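You operate a simulated robot arm through the tools that you are given. There is no shell and no other tool. Be economical: measure what you need, move in short steps, check, and stop when the job is done.

Carry out the task below with a simulated two-armed robot. There is one attempt and no reset: what you move stays moved.

TASK
Take the purple cloth and leave it on top of the blue carton. Put the purple label marked "yogurt" from the top shelf by the door on the counter beside the small sink and the purple label marked "honey" on the shelf under the wooden counter. Pull the sliding lid with the green handle open. Any order will do.

Only the result counts: the job must be done as asked and must still hold three seconds after the hand-in. Knocking over, shifting, dropping, spilling or breaking anything else fails it. Lids that push on must go on centred and level and be pressed home; caps that screw on are set level and turned clockwise until they are tight. Flat cloth is picked up by pressing the open fingertips on it (5 to 10 N) and closing them slowly along it; thin cloth reads only 2 to 8 mm in the jaws.

THE ROBOT
Two 7-joint arms with two-finger grippers on one trunk, on a base that drives. Base frame: it is fixed to the floor where the robot stands at the start and does not move with it; the origin is under the middle of the robot, x ahead of it, y to its left, z up. Lengths are in mm, angles in degrees, forces in N, time in s.
The left shoulder is at the start at [132, 216, 1038], the right one opposite. With the tool pointing down near the work surface each hand reaches from about 360 to 880 mm from the robot's upright axis, wherever it stands, measured 20 degrees to its own side. Places, roughly: blue carton [500, -1250, 1000]; counter beside the small sink (17x16 cm) [-2320, -2880, 840]; shelf under the wooden counter [-1200, 300, 300]; sliding lid with the green handle [-2100, -2200, 900]. Payload 3.18 kg a hand.
The TCP of each hand is the grasp point between the finger pads, 30 mm short of the fingertips. In the tool frame z runs along the fingers and y along their closing line. The gripper opens to 144 mm. The gripper's body begins 103 mm behind the TCP.
Orientation is that of the tool frame in the base frame, as a unit quaternion [x, y, z, w]. With the fingers straight down and closing along the base's y, the tool's x points along the base's -x, its y along +y and its z along -z.

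THE INTERFACE
- The arms move only by the tool servo_tool. It takes "left_targets", "right_targets" or both (then of equal length, played together; a hand with none holds still); each is a list of rows, each a list of 2 entries, a list of its own where there are three numbers: the shift along the tool's x, y, z in mm, then the turn, a rotation vector about the tool's x, y, z in degrees. In form: [[[x, y, z], [wx, wy, wz]], ...]. A call has 1 to 10 rows; each row shifts and turns the commanded pose from where the row before left it, along the tool's axes as they then stand. "left_jaw" and "right_jaw" are, for a hand that has rows, the opening, from 0 (shut) to 1 (fully open), set as the call begins (left out, the last holds). Rows are played at 5 a second. More than 50 mm and 8.6 degrees between two rows, or a gripper value outside its range, and nothing of the call is played. Where a pose cannot be reached the arm comes as near as it can. A force on the tool above 40 N (or 10 N above the force at the start of the call, whichever is more), or a blocked arm, ends the call early, and 0.2 s more pass. Each finger halts on what it meets, pressing with about 31 N; the grip force reading is that of the motor and also rises with nothing between the fingers. The clock runs only during rows and for 0.2 s after the last one: add rows that do not move to give the fingers time. The reply holds the time, the measured pose of the TCP, the force on the tool along the base axes, the opening and the grip force, in the units named above and with some noise, with the torque about the TCP (base axes, N m) and any sound that the robot's microphone picked up.
- Cameras (640 x 400 px; columns grow to the right, rows downward): "scene" is now at [213.9, 81.3, 1235.9]; the picture's right is [0.88, -0.47, 0.00], its down [-0.20, -0.38, -0.90] and it looks along [0.42, 0.80, -0.43] (base axes); focal length 214 px, centre (320, 200). "left" rides on the left gripper at [77, -16, -143] in its tool frame; the picture's right is [0.21, 0.98, 0.00], its down [-0.84, 0.18, -0.51] and it looks along [-0.50, 0.11, 0.86] (tool axes); focal length 218 px, centre (320, 200). "right" rides on the right gripper at [77, 16, -143] in its tool frame; the picture's right is [-0.21, 0.98, 0.00], its down [-0.84, -0.18, -0.51] and it looks along [-0.50, -0.11, 0.86] (tool axes); focal length 218 px, centre (320, 200). There is no depth. A picture from a camera that has moved, and an enlarged one, comes with that camera's place and axes in the base frame and with its lens.
- snapshot(camera): a new picture of that camera. No time passes.
- move_column(by): slides the trunk up (or, below 0, down) by that many mm; the arms and the scene camera ride with it, the base frame stays. It gives what a move gives, with no picture.
- roll_base(legs): drives the robot by 1 to 6 legs, each [ahead, left, turn to the left] in mm, mm and degrees, along the robot's own axes; the way and the turn of a leg run together, so that a leg with both is an arc; at most 1500 mm and 180 degrees a leg. The arms and the cameras ride along, it lands a little off, and it stops where it bumps. It gives what a move gives.
- aim_head(pan, tilt): turns the head with the scene camera to pan (to the left, within 80 degrees either way) and tilt (down, from -29 to 69), counted from straight ahead of the robot. It gives what a move gives.
- inspect(camera, box): a new picture of the part [left, top, right, bottom] of that camera's present view, enlarged. No time passes.
- job_done(): hands the job in; it is judged then, once.

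Go step by step. Nothing tells you exact positions but the pictures and the camera data: compare them with the known pose of the tool, close in by small moves and look again before you grip or let go. The budget is 165 turns and 130 pictures, counting those below and the enlarged ones. Unless the task says otherwise, let go and move clear before handing in, and close with one line.

The tools are called after "Request:" as a command line: name --argument value ..., lists and objects as JSON in quotes. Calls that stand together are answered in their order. servo_tool: Moves the arms, as the interface text tells. Its arguments: {"type":"object","properties":{"left_targets":{"type":"array","items":{"type":"array"}},"left_jaw":{"type":"number"},"right_targets":{"type":"array","items":{"type":"array"}},"right_jaw":{"type":"number"}},"required":[]} The other tools are called the same way: move_column (by) slides the trunk up or down; roll_base (legs) drives the base; aim_head (pan, tilt) turns the head that bears the scene camera; snapshot (camera) takes a picture; inspect (camera, box) takes an enlarged picture of a part of a camera's view; job_done () hands the job in.

At the start:

```text
t: 0.0
left_tool_pos: [387.3, 420.8, 1247.7]
left_orientation: [-0.001, 1.0, -0.001, 0.0]
left_force: [0.1, 0.0, -0.7]
left_wrist_torque: [-0.01, 0.02, -0.03]
left_grip_width: 144.1
left_grip_force: 0.0
right_tool_pos: [416.4, 48.9, 1147.1]
right_orientation: [0.001, 1.0, -0.001, 0.0]
right_force: [15.5, 12.8, -23.9]
right_wrist_torque: [-2.36, 0.07, -1.42]
right_grip_width: 144.2
right_grip_force: 0.0
trunk travel left (down, up): [-125.0, 244.0]
robot x, y, heading: [3.8, 1.6, 0.1]
head pan, tilt: [63.3, 29.4]
```

scene: 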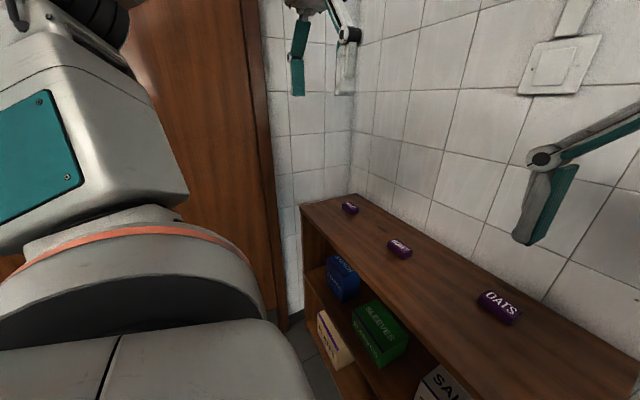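
right: 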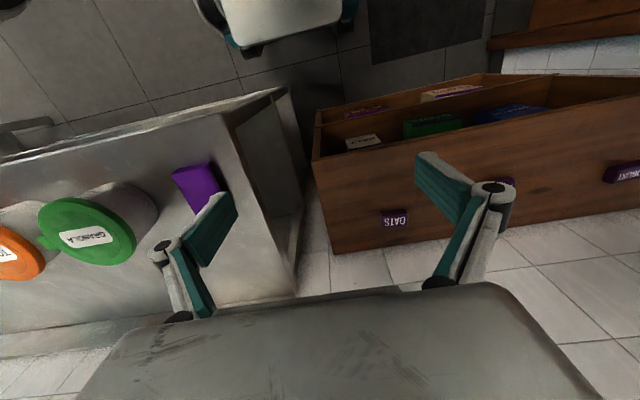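
left: 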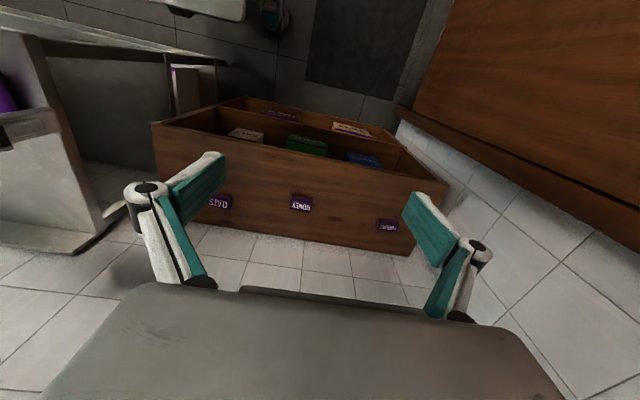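

I see three purple labels on the top of a shelf near the door, ahead-left of the robot. I'll look around before moving.

Request:
inspect --camera "scene" --box '[280, 170, 560, 345]'

Request:
aim_head --pan 0 --tilt 30

Request:
snapshot --camera "scene"

Request:
aim_head --pan -70 --tilt 30

Request:
snapshot --camera "scene"

```text
2.29 times, centred on (420, 258) of scene
camera zoom: at [213.9, 81.3, 1235.9], right [0.88, -0.47, 0.0], down [-0.2, -0.38, -0.9], along [0.42, 0.8, -0.43], focal length 490 px, centre (91, 69)
```

zoom: 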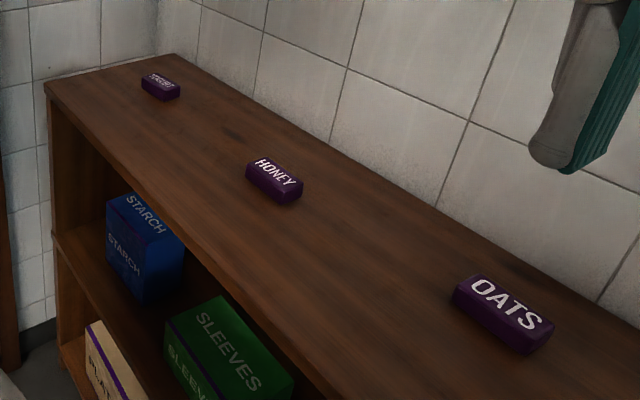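

```text
t: 1.3
left_tool_pos: [386.0, 420.6, 1247.7]
left_orientation: [-0.001, 1.0, 0.0, 0.0]
left_force: [0.0, 0.4, 0.3]
left_wrist_torque: [0.03, 0.01, 0.0]
left_grip_width: 144.0
left_grip_force: 0.1
right_tool_pos: [416.9, 48.5, 1148.8]
right_orientation: [0.001, 1.0, -0.001, -0.001]
right_force: [0.4, -0.4, 0.0]
right_wrist_torque: [-0.01, 0.02, 0.0]
right_grip_width: 143.8
right_grip_force: 0.1
trunk travel left (down, up): [-125.0, 244.0]
robot x, y, heading: [1.4, -2.7, 0.1]
head pan, tilt: [0.0, 30.0]
```

```text
125 pictures are left
camera scene: at [261.3, 0.0, 1229.1], right [0.0, -1.0, 0.0], down [-0.5, 0.0, -0.87], along [0.87, 0.0, -0.5], focal length 214 px, centre (320, 200)
```

scene: 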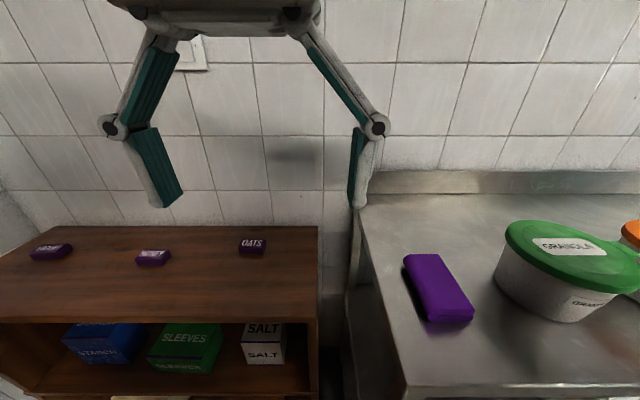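

```text
t: 2.8
left_tool_pos: [386.2, 420.4, 1247.2]
left_orientation: [-0.001, 1.0, -0.001, 0.0]
left_force: [-0.1, -0.9, -0.3]
left_wrist_torque: [0.0, 0.0, -0.02]
left_grip_width: 143.9
left_grip_force: 0.2
right_tool_pos: [421.9, 47.5, 1148.5]
right_orientation: [0.007, 1.0, 0.002, 0.0]
right_force: [72.6, -24.2, 4.2]
right_wrist_torque: [3.87, 11.71, 1.48]
right_grip_width: 144.0
right_grip_force: 0.1
trunk travel left (down, up): [-125.0, 244.0]
robot x, y, heading: [-3.7, 3.7, 0.2]
head pan, tilt: [-70.0, 30.0]
```

```text
124 pictures are left
camera scene: at [257.9, -29.1, 1234.4], right [-0.32, -0.95, 0.0], down [-0.42, 0.14, -0.89], along [0.85, -0.28, -0.45], focal length 214 px, centre (320, 200)
```

scene: 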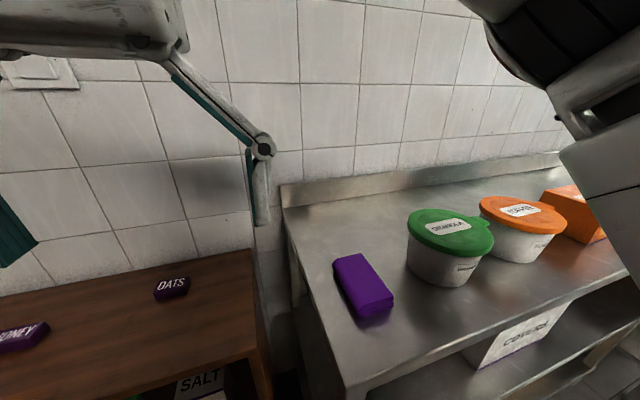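

The head is bumping the right arm when it pans right. I'll bring it back and move the right hand out to the side.

Request:
aim_head --pan 0 --tilt 30

Request:
servo_tool --right_targets '[[[0, -40, 0], [0, 0, 0]], [[0, -40, 0], [0, 0, 0]], [[0, -40, 0], [0, 0, 0]], [[0, -40, 0], [0, 0, 0]], [[0, -40, 0], [0, 0, 0]], [[0, -40, 0], [0, 0, 0]], [[0, -40, 0], [0, 0, 0]], [[0, 0, 0], [0, 0, 0]]]'

Request:
snapshot --camera "scene"

Request:
snapshot --camera "right"

```text
t: 4.2
left_tool_pos: [386.1, 420.6, 1248.6]
left_orientation: [-0.001, 1.0, -0.002, 0.0]
left_force: [0.0, 0.1, 0.0]
left_wrist_torque: [0.01, 0.01, 0.02]
left_grip_width: 144.1
left_grip_force: 0.0
right_tool_pos: [415.9, 48.9, 1149.8]
right_orientation: [0.0, 1.0, -0.001, 0.0]
right_force: [1.0, -0.2, 0.1]
right_wrist_torque: [0.02, 0.03, -0.01]
right_grip_width: 144.1
right_grip_force: 0.1
trunk travel left (down, up): [-125.0, 244.0]
robot x, y, heading: [-2.4, -3.4, 0.0]
head pan, tilt: [0.0, 30.0]
```

```text
t: 6.0
left_tool_pos: [386.9, 420.6, 1247.4]
left_orientation: [-0.001, 1.0, 0.0, 0.0]
left_force: [-0.2, -0.5, -0.6]
left_wrist_torque: [0.0, 0.01, 0.03]
left_grip_width: 144.2
left_grip_force: 0.0
right_tool_pos: [416.8, -230.2, 1147.6]
right_orientation: [0.0, 1.0, -0.001, 0.001]
right_force: [0.5, 0.3, 0.0]
right_wrist_torque: [0.01, 0.02, 0.01]
right_grip_width: 144.2
right_grip_force: 0.2
trunk travel left (down, up): [-125.0, 244.0]
robot x, y, heading: [0.4, -0.5, 0.0]
head pan, tilt: [0.0, 30.0]
```

```text
123 pictures are left
camera scene: at [261.6, 0.6, 1229.0], right [0.0, -1.0, 0.0], down [-0.5, 0.0, -0.87], along [0.87, 0.0, -0.5], focal length 214 px, centre (320, 200)
```

scene: 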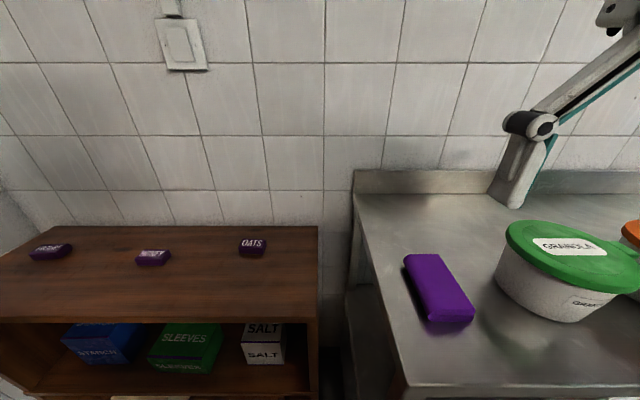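

```text
122 pictures are left
camera right: at [339.3, -213.5, 1291.2], right [0.21, 0.98, 0.0], down [0.84, -0.18, 0.51], along [0.5, -0.11, -0.86], focal length 218 px, centre (320, 200)
```

right: 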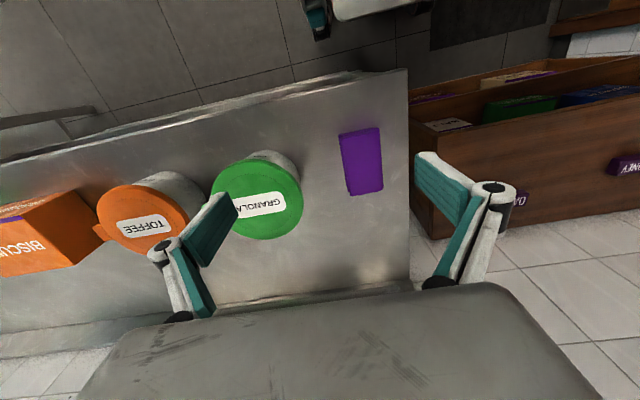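

The right hand is now clear of the head. I'll look right and left around the room.

Request:
aim_head --pan -50 --tilt 25

Request:
snapshot --camera "scene"

Request:
aim_head --pan -80 --tilt 20

Request:
snapshot --camera "scene"

```text
t: 7.1
left_tool_pos: [388.0, 421.1, 1246.9]
left_orientation: [0.0, 1.0, -0.002, 0.0]
left_force: [-0.3, -0.3, -0.7]
left_wrist_torque: [0.02, 0.02, 0.02]
left_grip_width: 144.3
left_grip_force: 0.0
right_tool_pos: [416.1, -231.3, 1149.0]
right_orientation: [0.001, 1.0, -0.001, 0.0]
right_force: [-0.1, -0.4, 0.4]
right_wrist_torque: [-0.06, 0.02, 0.02]
right_grip_width: 144.1
right_grip_force: 0.0
trunk travel left (down, up): [-125.0, 244.0]
robot x, y, heading: [1.1, -0.7, 0.0]
head pan, tilt: [-50.0, 25.0]
```

```text
121 pictures are left
camera scene: at [230.2, -70.6, 1237.1], right [-0.77, -0.64, 0.0], down [-0.27, 0.32, -0.91], along [0.58, -0.69, -0.42], focal length 214 px, centre (320, 200)
```

scene: 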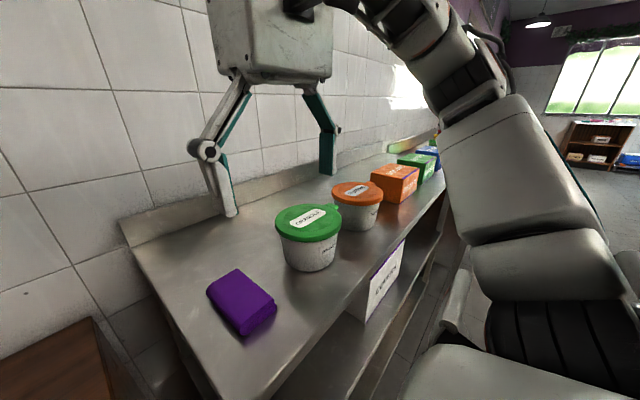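

```text
t: 8.1
left_tool_pos: [387.0, 419.6, 1248.3]
left_orientation: [0.0, 1.0, -0.001, 0.0]
left_force: [0.3, -1.1, 0.8]
left_wrist_torque: [0.02, 0.02, 0.02]
left_grip_width: 143.9
left_grip_force: 0.1
right_tool_pos: [416.1, -230.3, 1148.2]
right_orientation: [0.0, 1.0, -0.001, 0.0]
right_force: [0.7, -0.2, -0.8]
right_wrist_torque: [-0.01, 0.0, -0.01]
right_grip_width: 143.6
right_grip_force: 0.1
trunk travel left (down, up): [-125.0, 244.0]
robot x, y, heading: [3.9, 3.5, 0.1]
head pan, tilt: [-80.0, 20.0]
```

```text
120 pictures are left
camera scene: at [187.1, -91.8, 1245.1], right [-0.98, -0.17, 0.0], down [-0.06, 0.34, -0.94], along [0.16, -0.93, -0.34], focal length 214 px, centre (320, 200)
```

scene: 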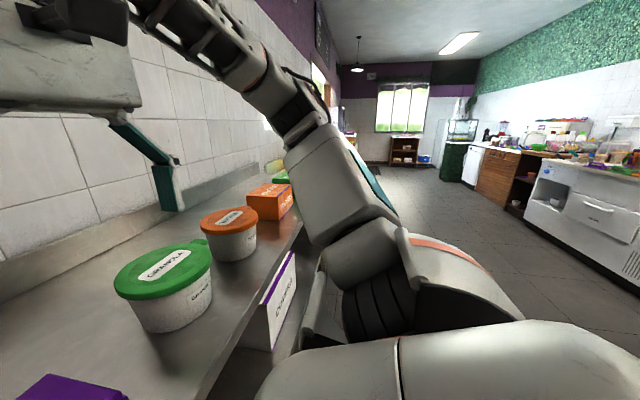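

The purple cloth is a folded bundle at about [480,-175,~940] on the steel counter; labels at oats [694,181], honey [650,415], yogurt [676,696], z≈839. I'll take a close look at the cloth.

Request:
servo_tool --right_targets '[[[0, 20, 40], [0, 0, 0]], [[-30, 20, 20], [0, 0, 0]], [[-30, 15, 0], [0, 0, 0]], [[0, 0, 0], [0, 0, 0]]]'

Request:
aim_head --pan -30 --tilt 45

Request:
snapshot --camera "right"

Request:
snapshot --camera "scene"

```text
t: 9.1
left_tool_pos: [386.5, 420.3, 1248.0]
left_orientation: [0.0, 1.0, 0.0, 0.001]
left_force: [0.4, -1.0, 0.1]
left_wrist_torque: [-0.01, 0.01, 0.02]
left_grip_width: 144.1
left_grip_force: 0.1
right_tool_pos: [475.2, -175.3, 1089.5]
right_orientation: [0.001, 1.0, 0.0, 0.001]
right_force: [0.8, -0.1, -0.1]
right_wrist_torque: [-0.01, -0.06, 0.03]
right_grip_width: 143.9
right_grip_force: 0.0
trunk travel left (down, up): [-125.0, 244.0]
robot x, y, heading: [-0.9, 3.5, -0.1]
head pan, tilt: [-80.0, 20.0]
```

```text
t: 10.3
left_tool_pos: [387.1, 420.5, 1247.5]
left_orientation: [0.0, 1.0, 0.0, 0.0]
left_force: [0.5, -0.3, -0.4]
left_wrist_torque: [-0.02, 0.0, 0.01]
left_grip_width: 144.1
left_grip_force: 0.1
right_tool_pos: [475.1, -175.9, 1090.7]
right_orientation: [0.001, 1.0, 0.0, 0.0]
right_force: [0.7, -0.5, 0.1]
right_wrist_torque: [0.02, 0.01, -0.03]
right_grip_width: 144.0
right_grip_force: 0.0
trunk travel left (down, up): [-125.0, 244.0]
robot x, y, heading: [3.5, -1.1, 0.1]
head pan, tilt: [-30.0, 45.0]
```

```text
119 pictures are left
camera right: at [398.4, -159.4, 1232.7], right [0.21, 0.98, 0.0], down [0.84, -0.18, 0.51], along [0.5, -0.11, -0.86], focal length 218 px, centre (320, 200)
```

right: 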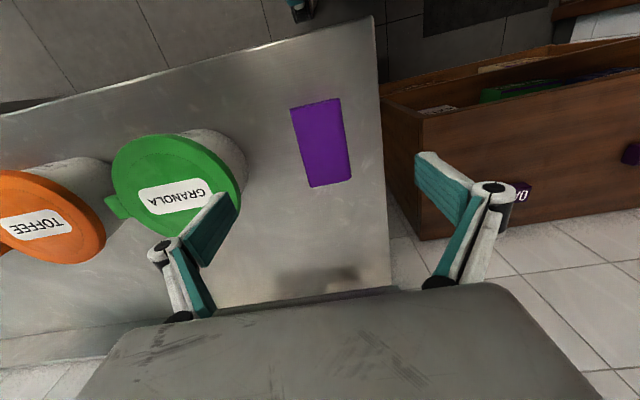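

```text
118 pictures are left
camera scene: at [241.3, -40.8, 1206.5], right [-0.5, -0.87, 0.0], down [-0.61, 0.35, -0.71], along [0.61, -0.35, -0.71], focal length 214 px, centre (320, 200)
```

scene: 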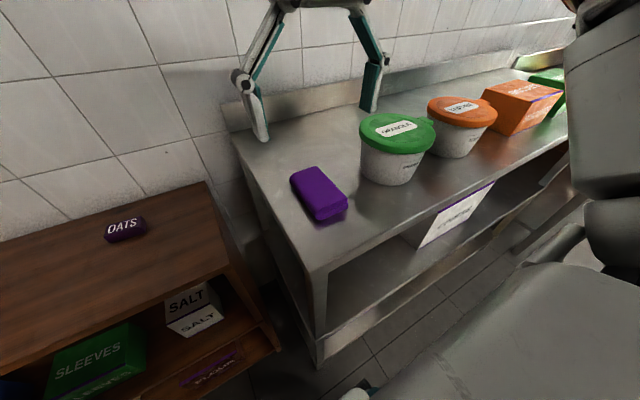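

The cloth bundle's top is about 110×60 mm, axis-aligned, centred at [482,-173]. I'll narrow the right jaw and come down over it.

Request:
servo_tool --right_targets '[[[-6, 2, 0], [0, 0, 0]], [[0, 0, 30], [0, 0, 0]], [[0, 0, 30], [0, 0, 0]], [[0, 0, 30], [0, 0, 0]], [[0, 0, 0], [0, 0, 0]]]' --right_jaw 0.65

Request:
snapshot --camera "right"

Request:
snapshot --camera "scene"

```text
t: 11.5
left_tool_pos: [386.6, 420.4, 1247.8]
left_orientation: [-0.001, 1.0, -0.001, 0.001]
left_force: [0.8, -0.1, 0.2]
left_wrist_torque: [-0.05, -0.01, -0.03]
left_grip_width: 143.8
left_grip_force: 0.0
right_tool_pos: [480.7, -172.6, 998.1]
right_orientation: [0.001, 1.0, 0.0, 0.001]
right_force: [-0.7, -0.5, -0.2]
right_wrist_torque: [-0.01, 0.0, 0.0]
right_grip_width: 93.7
right_grip_force: 0.1
trunk travel left (down, up): [-125.0, 244.0]
robot x, y, heading: [-2.3, 1.8, -0.1]
head pan, tilt: [-30.0, 45.0]
```

```text
117 pictures are left
camera right: at [404.3, -156.1, 1141.5], right [0.21, 0.98, 0.0], down [0.84, -0.18, 0.51], along [0.5, -0.11, -0.86], focal length 218 px, centre (320, 200)
```

right: 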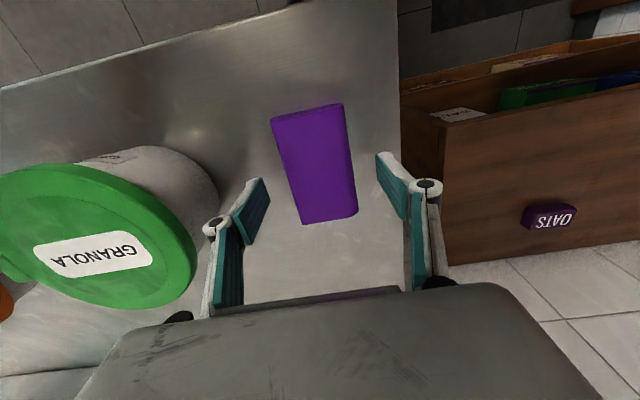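

```text
116 pictures are left
camera scene: at [240.8, -40.6, 1206.7], right [-0.5, -0.87, 0.0], down [-0.61, 0.35, -0.71], along [0.61, -0.35, -0.71], focal length 214 px, centre (320, 200)
```

scene: 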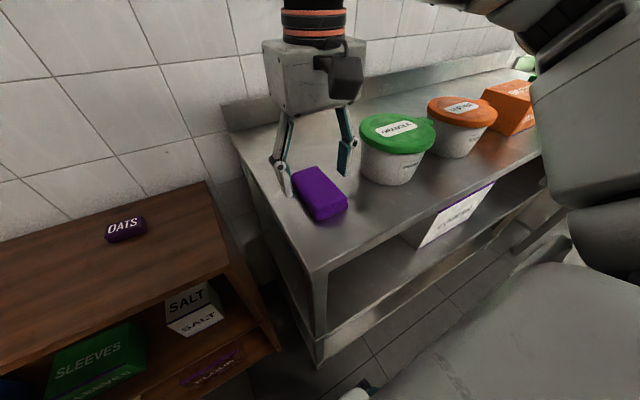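

The cloth centre looks slightly further off (about [487,-177,935]). I'll correct and descend a bit more.

Request:
servo_tool --right_targets '[[[-6, -4, 0], [0, 0, 0]], [[0, 0, 25], [0, 0, 0]], [[0, 0, 20], [0, 0, 0]], [[0, 0, 0], [0, 0, 0]]]'

Request:
snapshot --camera "right"

Request:
inspect --camera "scene" --box '[240, 100, 400, 240]'

```text
t: 12.3
left_tool_pos: [381.6, 417.7, 1252.5]
left_orientation: [0.0, 1.0, -0.001, 0.004]
left_force: [-0.5, 0.6, 0.5]
left_wrist_torque: [-0.01, 0.0, -0.02]
left_grip_width: 143.8
left_grip_force: 0.1
right_tool_pos: [487.5, -178.1, 968.8]
right_orientation: [0.002, 1.0, 0.004, 0.012]
right_force: [-3.9, -15.3, 51.9]
right_wrist_torque: [-0.78, -0.01, 0.25]
right_grip_width: 60.6
right_grip_force: 45.6
trunk travel left (down, up): [-125.0, 244.0]
robot x, y, heading: [2.1, -2.0, -0.1]
head pan, tilt: [-30.0, 45.0]
stopped in row 4 (right hand): the force on the tool passed its limit at 54 N (the readings are from after the stop); the commanded pose is now the measured one
```

```text
115 pictures are left
camera right: at [407.2, -162.3, 1110.8], right [0.21, 0.98, 0.01], down [0.83, -0.19, 0.53], along [0.52, -0.1, -0.85], focal length 218 px, centre (320, 200)
```

right: 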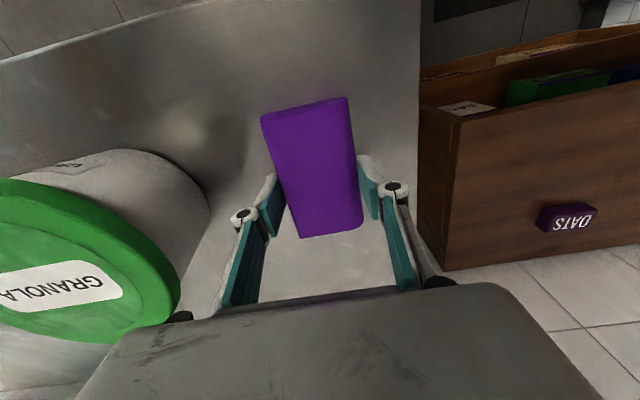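

```text
2.86 times, centred on (320, 170) of scene
camera zoom: at [236.7, -41.8, 1209.1], right [-0.5, -0.87, 0.0], down [-0.61, 0.35, -0.71], along [0.61, -0.35, -0.71], focal length 613 px, centre (320, 286)
```

zoom: 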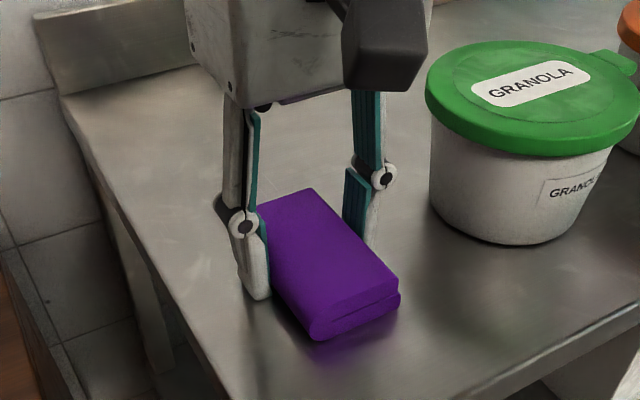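

The tips reached the counter (~z 938) and the jaw is now around the cloth at 60 mm. I'll back off a few mm and close firmly.

Request:
servo_tool --right_targets '[[[0, 0, -5], [0, 0, 0]], [[0, 0, 0], [0, 0, 0]], [[0, 0, 0], [0, 0, 0]], [[0, 0, 0], [0, 0, 0]]]' --right_jaw 0

Request:
inspect --camera "scene" --box '[240, 100, 400, 240]'

```text
t: 13.3
left_tool_pos: [384.6, 420.1, 1248.4]
left_orientation: [0.001, 1.0, 0.0, 0.002]
left_force: [-0.1, -0.1, -0.3]
left_wrist_torque: [-0.01, 0.0, 0.01]
left_grip_width: 144.0
left_grip_force: 0.1
right_tool_pos: [487.8, -177.8, 969.2]
right_orientation: [0.002, 1.0, 0.002, 0.009]
right_force: [4.4, -16.9, 59.8]
right_wrist_torque: [-2.27, 0.34, 0.03]
right_grip_width: 60.8
right_grip_force: 31.4
trunk travel left (down, up): [-125.0, 244.0]
robot x, y, heading: [3.5, -1.2, -0.0]
head pan, tilt: [-30.0, 45.0]
```

```text
2.86 times, centred on (320, 170) of scene
camera zoom: at [238.3, -41.3, 1207.5], right [-0.5, -0.87, 0.0], down [-0.61, 0.35, -0.71], along [0.61, -0.35, -0.71], focal length 613 px, centre (320, 286)
```

zoom: 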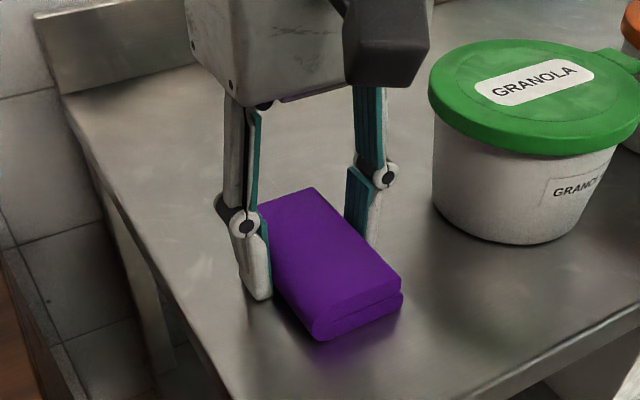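

Gripped at 60.8 mm. Lift it slowly.

Request:
servo_tool --right_targets '[[[0, 0, -10], [0, 0, 0]], [[0, 0, -10], [0, 0, 0]], [[0, 0, -20], [0, 0, 0]], [[0, 0, 0], [0, 0, 0]]]'

Request:
inspect --camera "scene" --box '[240, 100, 400, 240]'

```text
t: 14.3
left_tool_pos: [388.0, 420.7, 1246.9]
left_orientation: [0.0, 1.0, 0.0, -0.001]
left_force: [-0.6, 0.4, 0.9]
left_wrist_torque: [0.02, -0.01, -0.01]
left_grip_width: 143.7
left_grip_force: 0.1
right_tool_pos: [490.4, -178.1, 1004.1]
right_orientation: [0.001, 1.0, 0.002, 0.003]
right_force: [-0.6, -0.5, -1.0]
right_wrist_torque: [-0.01, 0.01, 0.0]
right_grip_width: 60.8
right_grip_force: 30.8
trunk travel left (down, up): [-125.0, 244.0]
robot x, y, heading: [0.6, -0.2, 0.3]
head pan, tilt: [-30.0, 45.0]
```

```text
2.86 times, centred on (320, 170) of scene
camera zoom: at [242.1, -41.1, 1206.1], right [-0.5, -0.87, 0.0], down [-0.61, 0.35, -0.71], along [0.61, -0.35, -0.71], focal length 613 px, centre (320, 286)
```

zoom: 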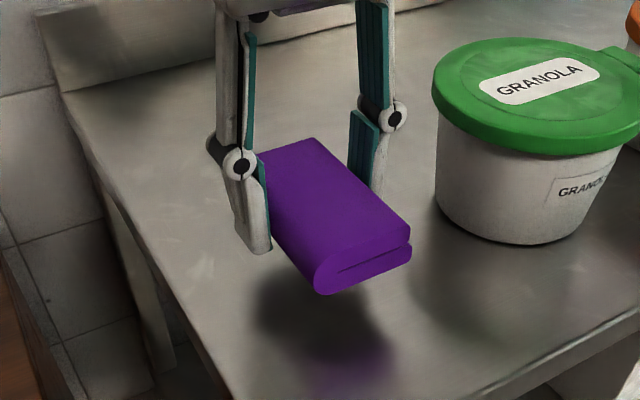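

The cloth is held. I'll raise it well above the tubs and look down the counter before driving right.

Request:
servo_tool --right_targets '[[[0, 0, -40], [0, 0, 0]], [[0, 0, -40], [0, 0, 0]], [[0, 0, -40], [0, 0, 0]], [[20, 0, -40], [0, 0, 0]], [[30, 0, -20], [0, 0, 0]], [[30, 0, 0], [0, 0, 0]], [[0, 0, 0], [0, 0, 0]]]'

Request:
aim_head --pan -60 --tilt 15

Request:
snapshot --camera "scene"

```text
t: 15.9
left_tool_pos: [388.2, 419.8, 1247.0]
left_orientation: [0.0, 1.0, -0.001, -0.001]
left_force: [0.5, 0.2, -0.4]
left_wrist_torque: [-0.01, 0.06, -0.01]
left_grip_width: 143.8
left_grip_force: 0.0
right_tool_pos: [408.0, -177.8, 1184.2]
right_orientation: [0.002, 1.0, 0.002, 0.005]
right_force: [0.3, -0.2, -0.7]
right_wrist_torque: [0.01, -0.01, -0.01]
right_grip_width: 60.6
right_grip_force: 31.3
trunk travel left (down, up): [-125.0, 244.0]
robot x, y, heading: [2.1, 1.3, -0.1]
head pan, tilt: [-30.0, 45.0]
```

```text
t: 16.9
left_tool_pos: [387.6, 419.5, 1247.0]
left_orientation: [0.0, 1.0, 0.0, 0.0]
left_force: [-0.2, 0.3, 0.2]
left_wrist_torque: [-0.03, 0.01, -0.01]
left_grip_width: 144.1
left_grip_force: 0.1
right_tool_pos: [406.6, -178.4, 1183.9]
right_orientation: [0.001, 1.0, 0.002, 0.005]
right_force: [0.6, -1.0, 0.5]
right_wrist_torque: [-0.03, -0.01, -0.01]
right_grip_width: 60.9
right_grip_force: 30.9
trunk travel left (down, up): [-125.0, 244.0]
robot x, y, heading: [-2.0, 0.7, -0.2]
head pan, tilt: [-60.0, 15.0]
```

```text
111 pictures are left
camera scene: at [217.8, -81.2, 1253.2], right [-0.87, -0.5, 0.0], down [-0.13, 0.22, -0.97], along [0.48, -0.84, -0.26], focal length 214 px, centre (320, 200)
```

scene: 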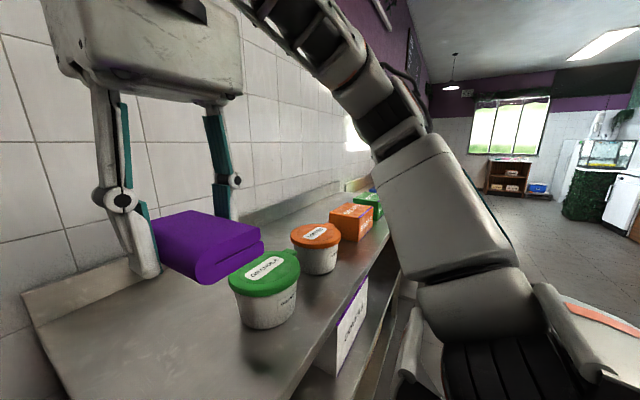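

Clear path along the counter. Drive right in two legs, then look.

Request:
roll_base --legs '[[0, -500, 0], [0, -450, 0]]'

Request:
aim_head --pan -30 --tilt 35

Request:
snapshot --camera "scene"

Request:
snapshot --camera "right"

```text
t: 25.8
left_tool_pos: [388.5, -526.0, 1246.7]
left_orientation: [0.002, 1.0, -0.001, 0.0]
left_force: [0.3, 0.1, -0.5]
left_wrist_torque: [0.03, -0.01, -0.01]
left_grip_width: 144.1
left_grip_force: 0.1
right_tool_pos: [405.7, -1124.6, 1183.7]
right_orientation: [0.005, 1.0, 0.002, 0.004]
right_force: [-0.5, -0.5, 0.1]
right_wrist_torque: [0.0, 0.01, 0.03]
right_grip_width: 60.7
right_grip_force: 31.1
trunk travel left (down, up): [-125.0, 244.0]
robot x, y, heading: [0.7, -942.8, -0.1]
head pan, tilt: [-60.0, 15.0]
```

```text
t: 26.7
left_tool_pos: [387.7, -527.0, 1247.4]
left_orientation: [0.002, 1.0, -0.001, 0.001]
left_force: [-0.5, 0.4, -0.5]
left_wrist_torque: [0.01, 0.0, 0.0]
left_grip_width: 144.1
left_grip_force: 0.1
right_tool_pos: [407.0, -1124.5, 1184.3]
right_orientation: [0.005, 1.0, 0.001, 0.004]
right_force: [-0.2, -0.2, -0.5]
right_wrist_torque: [0.02, 0.04, 0.04]
right_grip_width: 60.9
right_grip_force: 31.0
trunk travel left (down, up): [-125.0, 244.0]
robot x, y, heading: [0.7, -945.7, -0.3]
head pan, tilt: [-30.0, 35.0]
```

```text
110 pictures are left
camera scene: at [246.2, -989.9, 1221.3], right [-0.51, -0.86, 0.0], down [-0.49, 0.29, -0.82], along [0.71, -0.41, -0.57], focal length 214 px, centre (320, 200)
```

scene: 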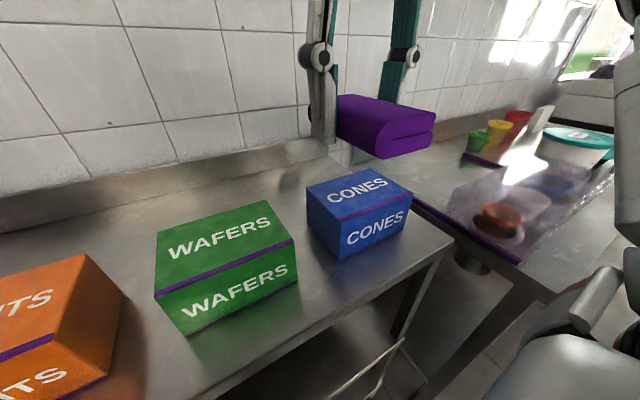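

```text
109 pictures are left
camera right: at [327.4, -1107.5, 1326.2], right [0.22, 0.98, 0.0], down [0.84, -0.19, 0.51], along [0.5, -0.11, -0.86], focal length 218 px, centre (320, 200)
```

right: 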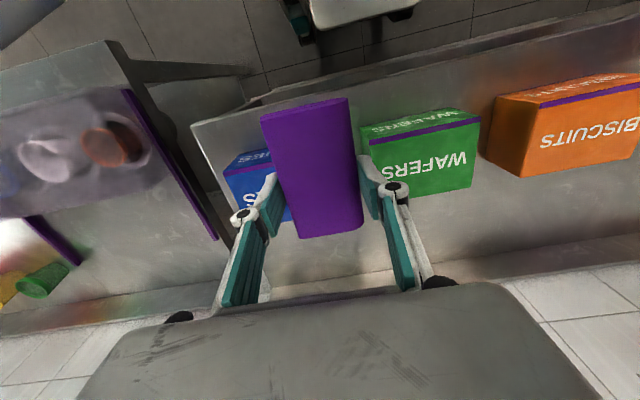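

The blue CONES carton is just right of the WAFERS one. Zoom to locate its corners.

Request:
inspect --camera "scene" --box '[280, 150, 440, 270]'

```text
3.33 times, centred on (360, 210) of scene
camera zoom: at [246.2, -989.9, 1221.3], right [-0.51, -0.86, 0.0], down [-0.49, 0.29, -0.82], along [0.71, -0.41, -0.57], focal length 715 px, centre (187, 167)
```

zoom: 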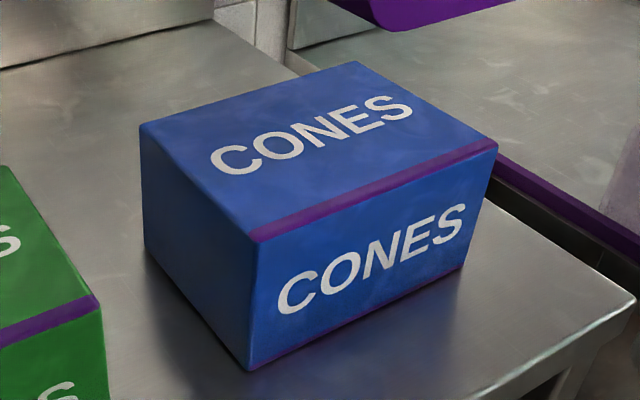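

Carton top is about x 433–542, y −1283..−1131, z≈1021; centre [488,-1207]. I'll move over it and lower to ~1 cm above.

Request:
servo_tool --right_targets '[[[-27, -28, 0], [0, 0, 0]], [[-27, -28, 0], [0, 0, 0]], [[-27, -27, 0], [0, 0, 0]], [[0, 0, 40], [0, 0, 0]], [[0, 0, 40], [0, 0, 0]], [[0, 0, 30], [0, 0, 0]], [[0, 0, 0], [0, 0, 0]]]'

Request:
inspect --camera "scene" --box '[260, 90, 460, 270]'

Request:
snapshot --camera "right"

```text
t: 28.3
left_tool_pos: [387.1, -526.3, 1249.2]
left_orientation: [0.002, 1.0, 0.0, 0.002]
left_force: [-0.1, -0.5, 1.2]
left_wrist_torque: [0.01, -0.02, -0.02]
left_grip_width: 144.2
left_grip_force: 0.0
right_tool_pos: [475.8, -1189.0, 1053.6]
right_orientation: [0.004, 1.0, 0.003, 0.008]
right_force: [2.8, -6.8, 23.7]
right_wrist_torque: [-0.88, 0.49, 0.22]
right_grip_width: 60.9
right_grip_force: 30.7
right hand out of reach, approached as far as the arm can: row 2, 3
trunk travel left (down, up): [-125.0, 244.0]
robot x, y, heading: [-1.5, -947.8, -0.3]
head pan, tilt: [-30.0, 35.0]
```

```text
2.22 times, centred on (360, 180) of scene
camera zoom: at [244.9, -989.9, 1222.2], right [-0.5, -0.86, 0.0], down [-0.49, 0.29, -0.82], along [0.71, -0.41, -0.57], focal length 477 px, centre (231, 244)
```

zoom: 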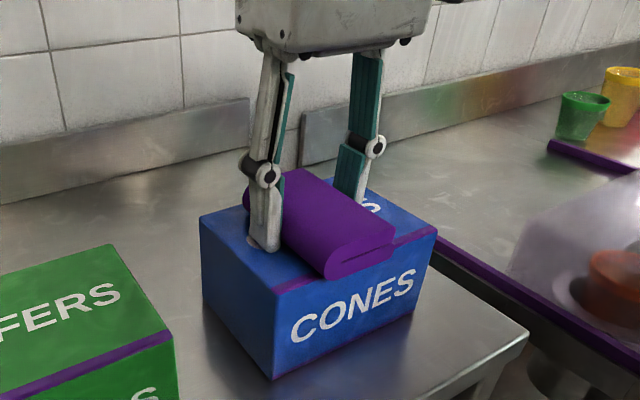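

```text
106 pictures are left
camera right: at [396.0, -1173.4, 1196.2], right [0.22, 0.98, 0.01], down [0.83, -0.19, 0.52], along [0.51, -0.11, -0.85], focal length 218 px, centre (320, 200)
```

right: 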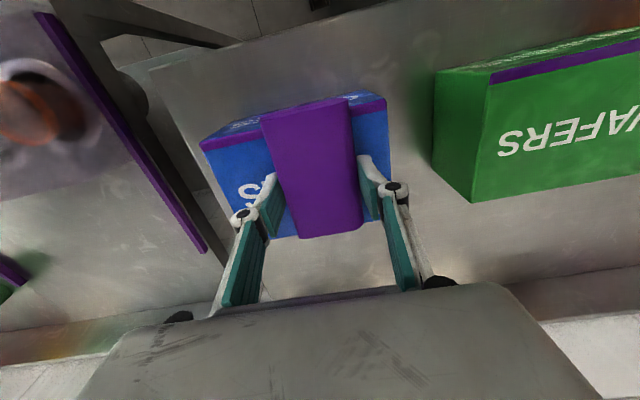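

Contact is made, but it's a bit short of centre. I'll lift slightly, shift 10 mm forward and 14 mm right, then lower again.

Request:
servo_tool --right_targets '[[[0, 0, -14], [0, 0, 0]], [[-10, -14, 0], [0, 0, 0]], [[0, 0, 0], [0, 0, 0]], [[0, 0, 8], [0, 0, 0]], [[0, 0, 0], [0, 0, 0]]]'

```text
t: 29.5
left_tool_pos: [388.7, -526.0, 1247.2]
left_orientation: [0.001, 1.0, -0.001, 0.0]
left_force: [0.1, 0.2, -0.4]
left_wrist_torque: [0.0, 0.0, 0.0]
left_grip_width: 144.0
left_grip_force: 0.0
right_tool_pos: [486.4, -1203.4, 1056.7]
right_orientation: [0.004, 1.0, 0.001, 0.004]
right_force: [0.6, 0.7, -1.0]
right_wrist_torque: [0.01, 0.01, -0.01]
right_grip_width: 60.8
right_grip_force: 30.9
trunk travel left (down, up): [-125.0, 244.0]
robot x, y, heading: [-1.7, -946.5, -0.3]
head pan, tilt: [-30.0, 35.0]
```

Positioned; lower to light contact and open.

Request:
servo_tool --right_targets '[[[0, 0, 2], [0, 0, 0]], [[0, 0, 0], [0, 0, 0]]]'

Request:
servo_tool --right_targets '[[[0, 0, 0], [0, 0, 0]], [[0, 0, 0], [0, 0, 0]], [[0, 0, 0], [0, 0, 0]]]' --right_jaw 0.55

Request:
inspect --camera "scene" --box '[260, 90, 460, 270]'

```text
t: 30.1
left_tool_pos: [388.2, -526.9, 1246.7]
left_orientation: [0.001, 1.0, -0.002, 0.0]
left_force: [0.1, -0.2, -0.4]
left_wrist_torque: [0.03, -0.01, 0.02]
left_grip_width: 144.0
left_grip_force: 0.0
right_tool_pos: [486.3, -1202.3, 1053.9]
right_orientation: [0.005, 1.0, 0.002, 0.005]
right_force: [-0.3, -0.5, -1.3]
right_wrist_torque: [-0.01, 0.01, 0.0]
right_grip_width: 60.8
right_grip_force: 30.9
trunk travel left (down, up): [-125.0, 244.0]
robot x, y, heading: [-5.2, -943.5, -0.2]
head pan, tilt: [-30.0, 35.0]
```

```text
t: 30.9
left_tool_pos: [389.6, -525.9, 1246.0]
left_orientation: [0.002, 1.0, -0.001, 0.001]
left_force: [-0.1, -0.5, 0.0]
left_wrist_torque: [0.01, 0.02, -0.01]
left_grip_width: 143.7
left_grip_force: 0.0
right_tool_pos: [484.5, -1204.1, 1053.3]
right_orientation: [0.004, 1.0, 0.002, 0.005]
right_force: [-0.2, 0.5, 0.0]
right_wrist_torque: [0.02, 0.01, 0.0]
right_grip_width: 79.1
right_grip_force: 0.0
trunk travel left (down, up): [-125.0, 244.0]
robot x, y, heading: [0.8, -945.3, -0.2]
head pan, tilt: [-30.0, 35.0]
```

```text
2.22 times, centred on (360, 180) of scene
camera zoom: at [246.2, -989.8, 1221.3], right [-0.5, -0.86, 0.0], down [-0.5, 0.29, -0.82], along [0.71, -0.41, -0.57], focal length 477 px, centre (231, 244)
```

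zoom: 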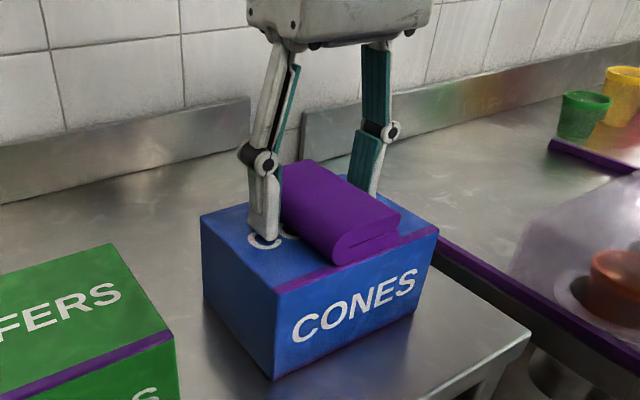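

Cloth rests on the blue carton. Rise straight up, retract, and drive back left to the labels.

Request:
servo_tool --right_targets '[[[0, 0, -40], [0, 0, 0]], [[0, 0, -40], [0, 0, 0]], [[0, 0, -40], [0, 0, 0]], [[25, 20, -10], [0, 0, 0]], [[25, 25, 0], [0, 0, 0]], [[25, 25, 0], [0, 0, 0]], [[0, 0, 0], [0, 0, 0]]]'

Request:
inspect --camera "scene" --box '[260, 90, 460, 270]'

Request:
roll_base --legs '[[0, 500, 0], [0, 650, 0]]'

Request:
aim_head --pan 40 --tilt 35

Request:
snapshot --camera "scene"

```text
t: 32.5
left_tool_pos: [389.0, -526.3, 1247.2]
left_orientation: [0.002, 1.0, -0.001, 0.001]
left_force: [-0.2, 0.5, 0.7]
left_wrist_torque: [0.03, 0.03, 0.03]
left_grip_width: 143.9
left_grip_force: 0.1
right_tool_pos: [401.5, -1119.7, 1169.8]
right_orientation: [0.004, 1.0, 0.002, 0.004]
right_force: [1.2, -1.1, -0.6]
right_wrist_torque: [0.05, 0.02, -0.03]
right_grip_width: 79.4
right_grip_force: 0.1
right hand out of reach, approached as far as the arm can: row 3
trunk travel left (down, up): [-125.0, 244.0]
robot x, y, heading: [3.1, -947.1, -0.2]
head pan, tilt: [-30.0, 35.0]
```

```text
2.22 times, centred on (360, 180) of scene
camera zoom: at [246.3, -990.2, 1221.2], right [-0.5, -0.86, 0.0], down [-0.5, 0.29, -0.82], along [0.71, -0.41, -0.57], focal length 477 px, centre (231, 244)
```

zoom: 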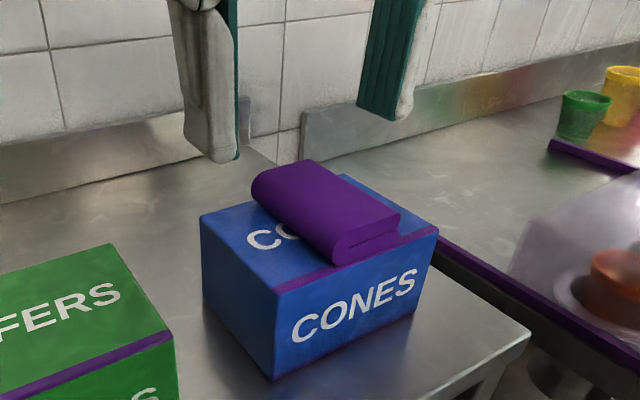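

```text
t: 43.3
left_tool_pos: [392.4, 643.2, 1247.2]
left_orientation: [0.002, 1.0, -0.001, 0.001]
left_force: [-0.4, -0.2, -0.6]
left_wrist_torque: [0.04, 0.05, 0.01]
left_grip_width: 143.9
left_grip_force: 0.0
right_tool_pos: [406.8, 49.7, 1169.7]
right_orientation: [0.003, 1.0, 0.002, 0.004]
right_force: [-0.7, 0.1, 0.0]
right_wrist_torque: [-0.04, 0.01, -0.02]
right_grip_width: 79.2
right_grip_force: 0.1
trunk travel left (down, up): [-125.0, 244.0]
robot x, y, heading: [2.3, 221.5, -0.3]
head pan, tilt: [-30.0, 35.0]
```

```text
t: 44.8
left_tool_pos: [393.3, 643.2, 1247.8]
left_orientation: [0.002, 1.0, -0.001, 0.0]
left_force: [-0.3, 1.1, -0.3]
left_wrist_torque: [-0.03, 0.03, -0.01]
left_grip_width: 143.9
left_grip_force: 0.1
right_tool_pos: [405.3, 49.6, 1169.1]
right_orientation: [0.004, 1.0, 0.003, 0.004]
right_force: [0.1, 0.3, 0.7]
right_wrist_torque: [0.02, -0.03, 0.05]
right_grip_width: 79.3
right_grip_force: 0.0
trunk travel left (down, up): [-125.0, 244.0]
robot x, y, heading: [1.2, 224.7, -0.2]
head pan, tilt: [40.0, 35.0]
```

```text
103 pictures are left
camera scene: at [241.8, 279.0, 1221.3], right [0.64, -0.77, 0.0], down [-0.44, -0.37, -0.82], along [0.63, 0.52, -0.57], focal length 214 px, centre (320, 200)
```

scene: 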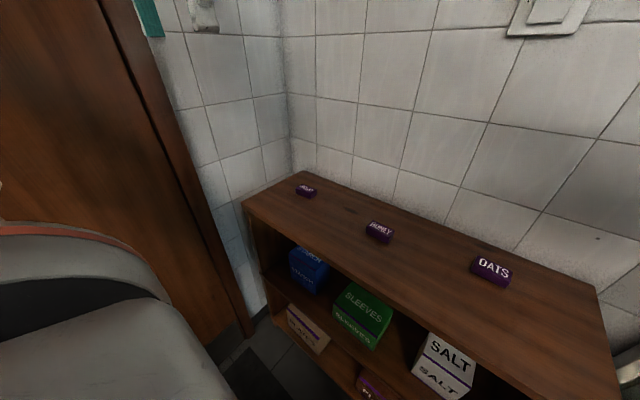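

Drive another 110 mm left for reach, then zoom on the labels.

Request:
roll_base --legs '[[0, 110, 0]]'

Request:
inspect --camera "scene" --box '[240, 150, 440, 275]'

Request:
snapshot --camera "left"

```text
t: 46.4
left_tool_pos: [396.0, 737.4, 1251.0]
left_orientation: [0.003, 1.0, 0.008, -0.001]
left_force: [-0.4, 0.3, 0.3]
left_wrist_torque: [0.05, -0.02, 0.02]
left_grip_width: 144.0
left_grip_force: 0.1
right_tool_pos: [407.6, 147.3, 1166.4]
right_orientation: [0.006, 1.0, 0.008, 0.004]
right_force: [-0.7, 1.1, -0.7]
right_wrist_torque: [-0.01, 0.04, -0.01]
right_grip_width: 79.1
right_grip_force: 0.0
trunk travel left (down, up): [-125.0, 244.0]
robot x, y, heading: [2.8, 334.3, -0.3]
head pan, tilt: [40.0, 35.0]
```

```text
3.20 times, centred on (340, 212) of scene
camera zoom: at [243.8, 375.7, 1221.2], right [0.64, -0.77, -0.01], down [-0.44, -0.36, -0.82], along [0.63, 0.53, -0.57], focal length 686 px, centre (256, 160)
```

zoom: 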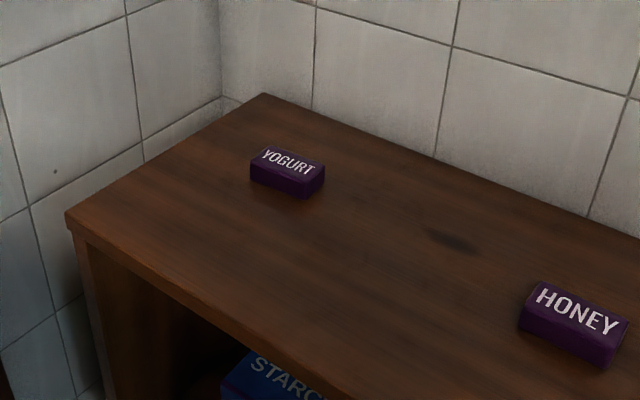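

```text
101 pictures are left
camera left: at [319.2, 719.8, 1392.3], right [-0.2, 0.98, 0.01], down [0.84, 0.17, 0.51], along [0.49, 0.12, -0.86], focal length 218 px, centre (320, 200)
```

left: 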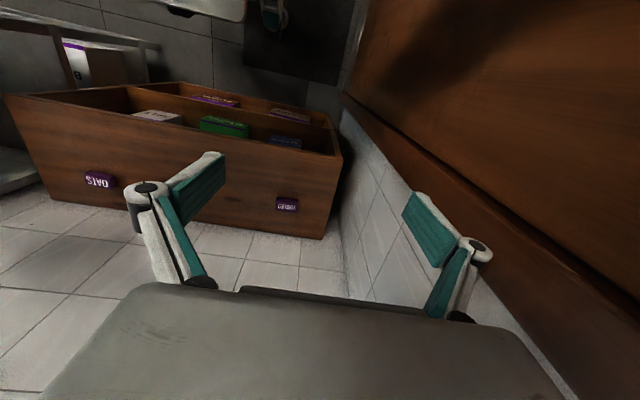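

Yogurt label is at about [668,693], long axis ~16° off y; honey near [650,415]. I'll take the left hand to a hover above yogurt.

Request:
servo_tool --left_targets '[[[-30, -6, 30], [0, 0, 0]], [[-30, -6, 30], [0, 0, 0]], [[-36, -6, 36], [0, 0, 0]], [[-36, -6, 36], [0, 0, 0]], [[-35, -6, 36], [0, 0, 0]], [[-35, -6, 36], [0, 0, 0]], [[-35, -6, 36], [0, 0, 0]], [[-35, -2, 0], [0, 0, -8]], [[0, 0, 0], [0, 0, -8]], [[0, 0, 0], [0, 0, 0]]]' --left_jaw 0.8

Request:
snapshot --camera "left"

Request:
snapshot --camera "scene"

```text
refused: row 3 steps farther than a row can; nothing moved
```

```text
100 pictures are left
camera left: at [319.2, 719.8, 1392.3], right [-0.2, 0.98, 0.01], down [0.84, 0.17, 0.51], along [0.49, 0.12, -0.86], focal length 218 px, centre (320, 200)
```

left: 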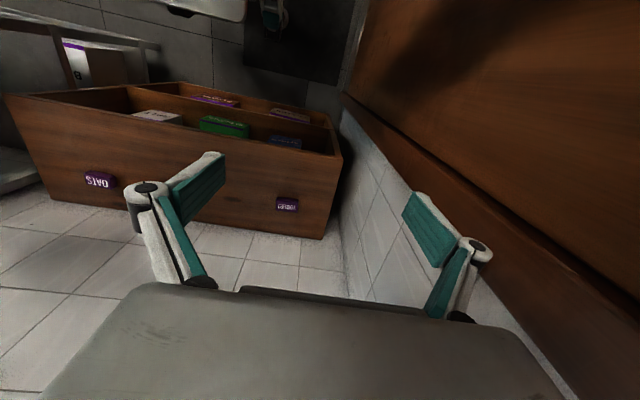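

```text
99 pictures are left
camera scene: at [243.8, 375.7, 1221.2], right [0.64, -0.77, -0.01], down [-0.44, -0.36, -0.82], along [0.63, 0.53, -0.57], focal length 214 px, centre (320, 200)
```

scene: 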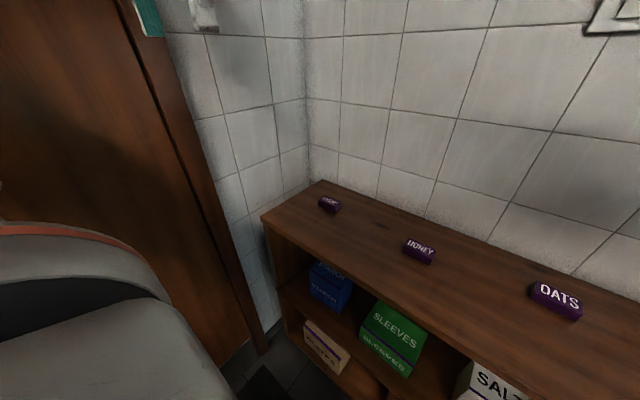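

Smaller rows this time.

Request:
servo_tool --left_targets '[[[-33, -5, 33], [0, 0, 0]], [[-33, -5, 33], [0, 0, 0]], [[-33, -5, 33], [0, 0, 0]], [[-33, -5, 33], [0, 0, 0]], [[-34, -6, 33], [0, 0, 0]], [[-34, -6, 33], [0, 0, 0]], [[-34, -6, 33], [0, 0, 0]], [[-36, -6, 24], [0, 0, -8]], [[0, 0, 0], [0, 0, -8]], [[0, 0, 0], [0, 0, 0]]]' --left_jaw 0.8

Request:
snapshot --camera "left"

Request:
snapshot --camera "scene"

```text
t: 48.6
left_tool_pos: [671.7, 747.8, 1042.3]
left_orientation: [-0.102, 0.995, 0.001, -0.001]
left_force: [-0.1, 0.0, 0.0]
left_wrist_torque: [0.01, 0.01, 0.03]
left_grip_width: 115.2
left_grip_force: 0.1
left hand out of reach, approached as far as the arm can: row 8, 9
right_tool_pos: [406.8, 159.2, 1168.9]
right_orientation: [0.005, 1.0, 0.002, 0.004]
right_force: [-0.2, 0.6, -0.3]
right_wrist_torque: [0.0, -0.03, -0.03]
right_grip_width: 79.1
right_grip_force: 0.1
trunk travel left (down, up): [-125.0, 244.0]
robot x, y, heading: [2.3, 335.3, -0.4]
head pan, tilt: [40.0, 35.0]
```

```text
98 pictures are left
camera left: at [601.0, 716.0, 1182.3], right [-0.4, 0.91, 0.0], down [0.79, 0.35, 0.51], along [0.46, 0.21, -0.86], focal length 218 px, centre (320, 200)
```

left: 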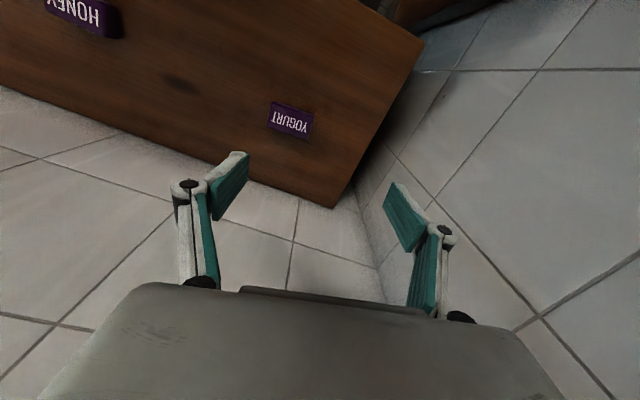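

```text
97 pictures are left
camera scene: at [243.0, 389.2, 1221.1], right [0.64, -0.77, 0.0], down [-0.44, -0.37, -0.82], along [0.63, 0.52, -0.57], focal length 214 px, centre (320, 200)
```

scene: 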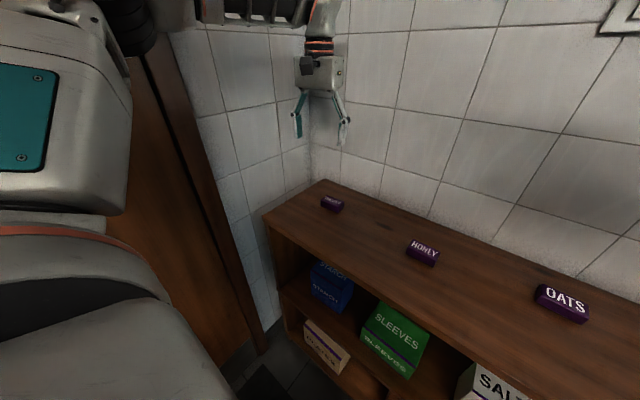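

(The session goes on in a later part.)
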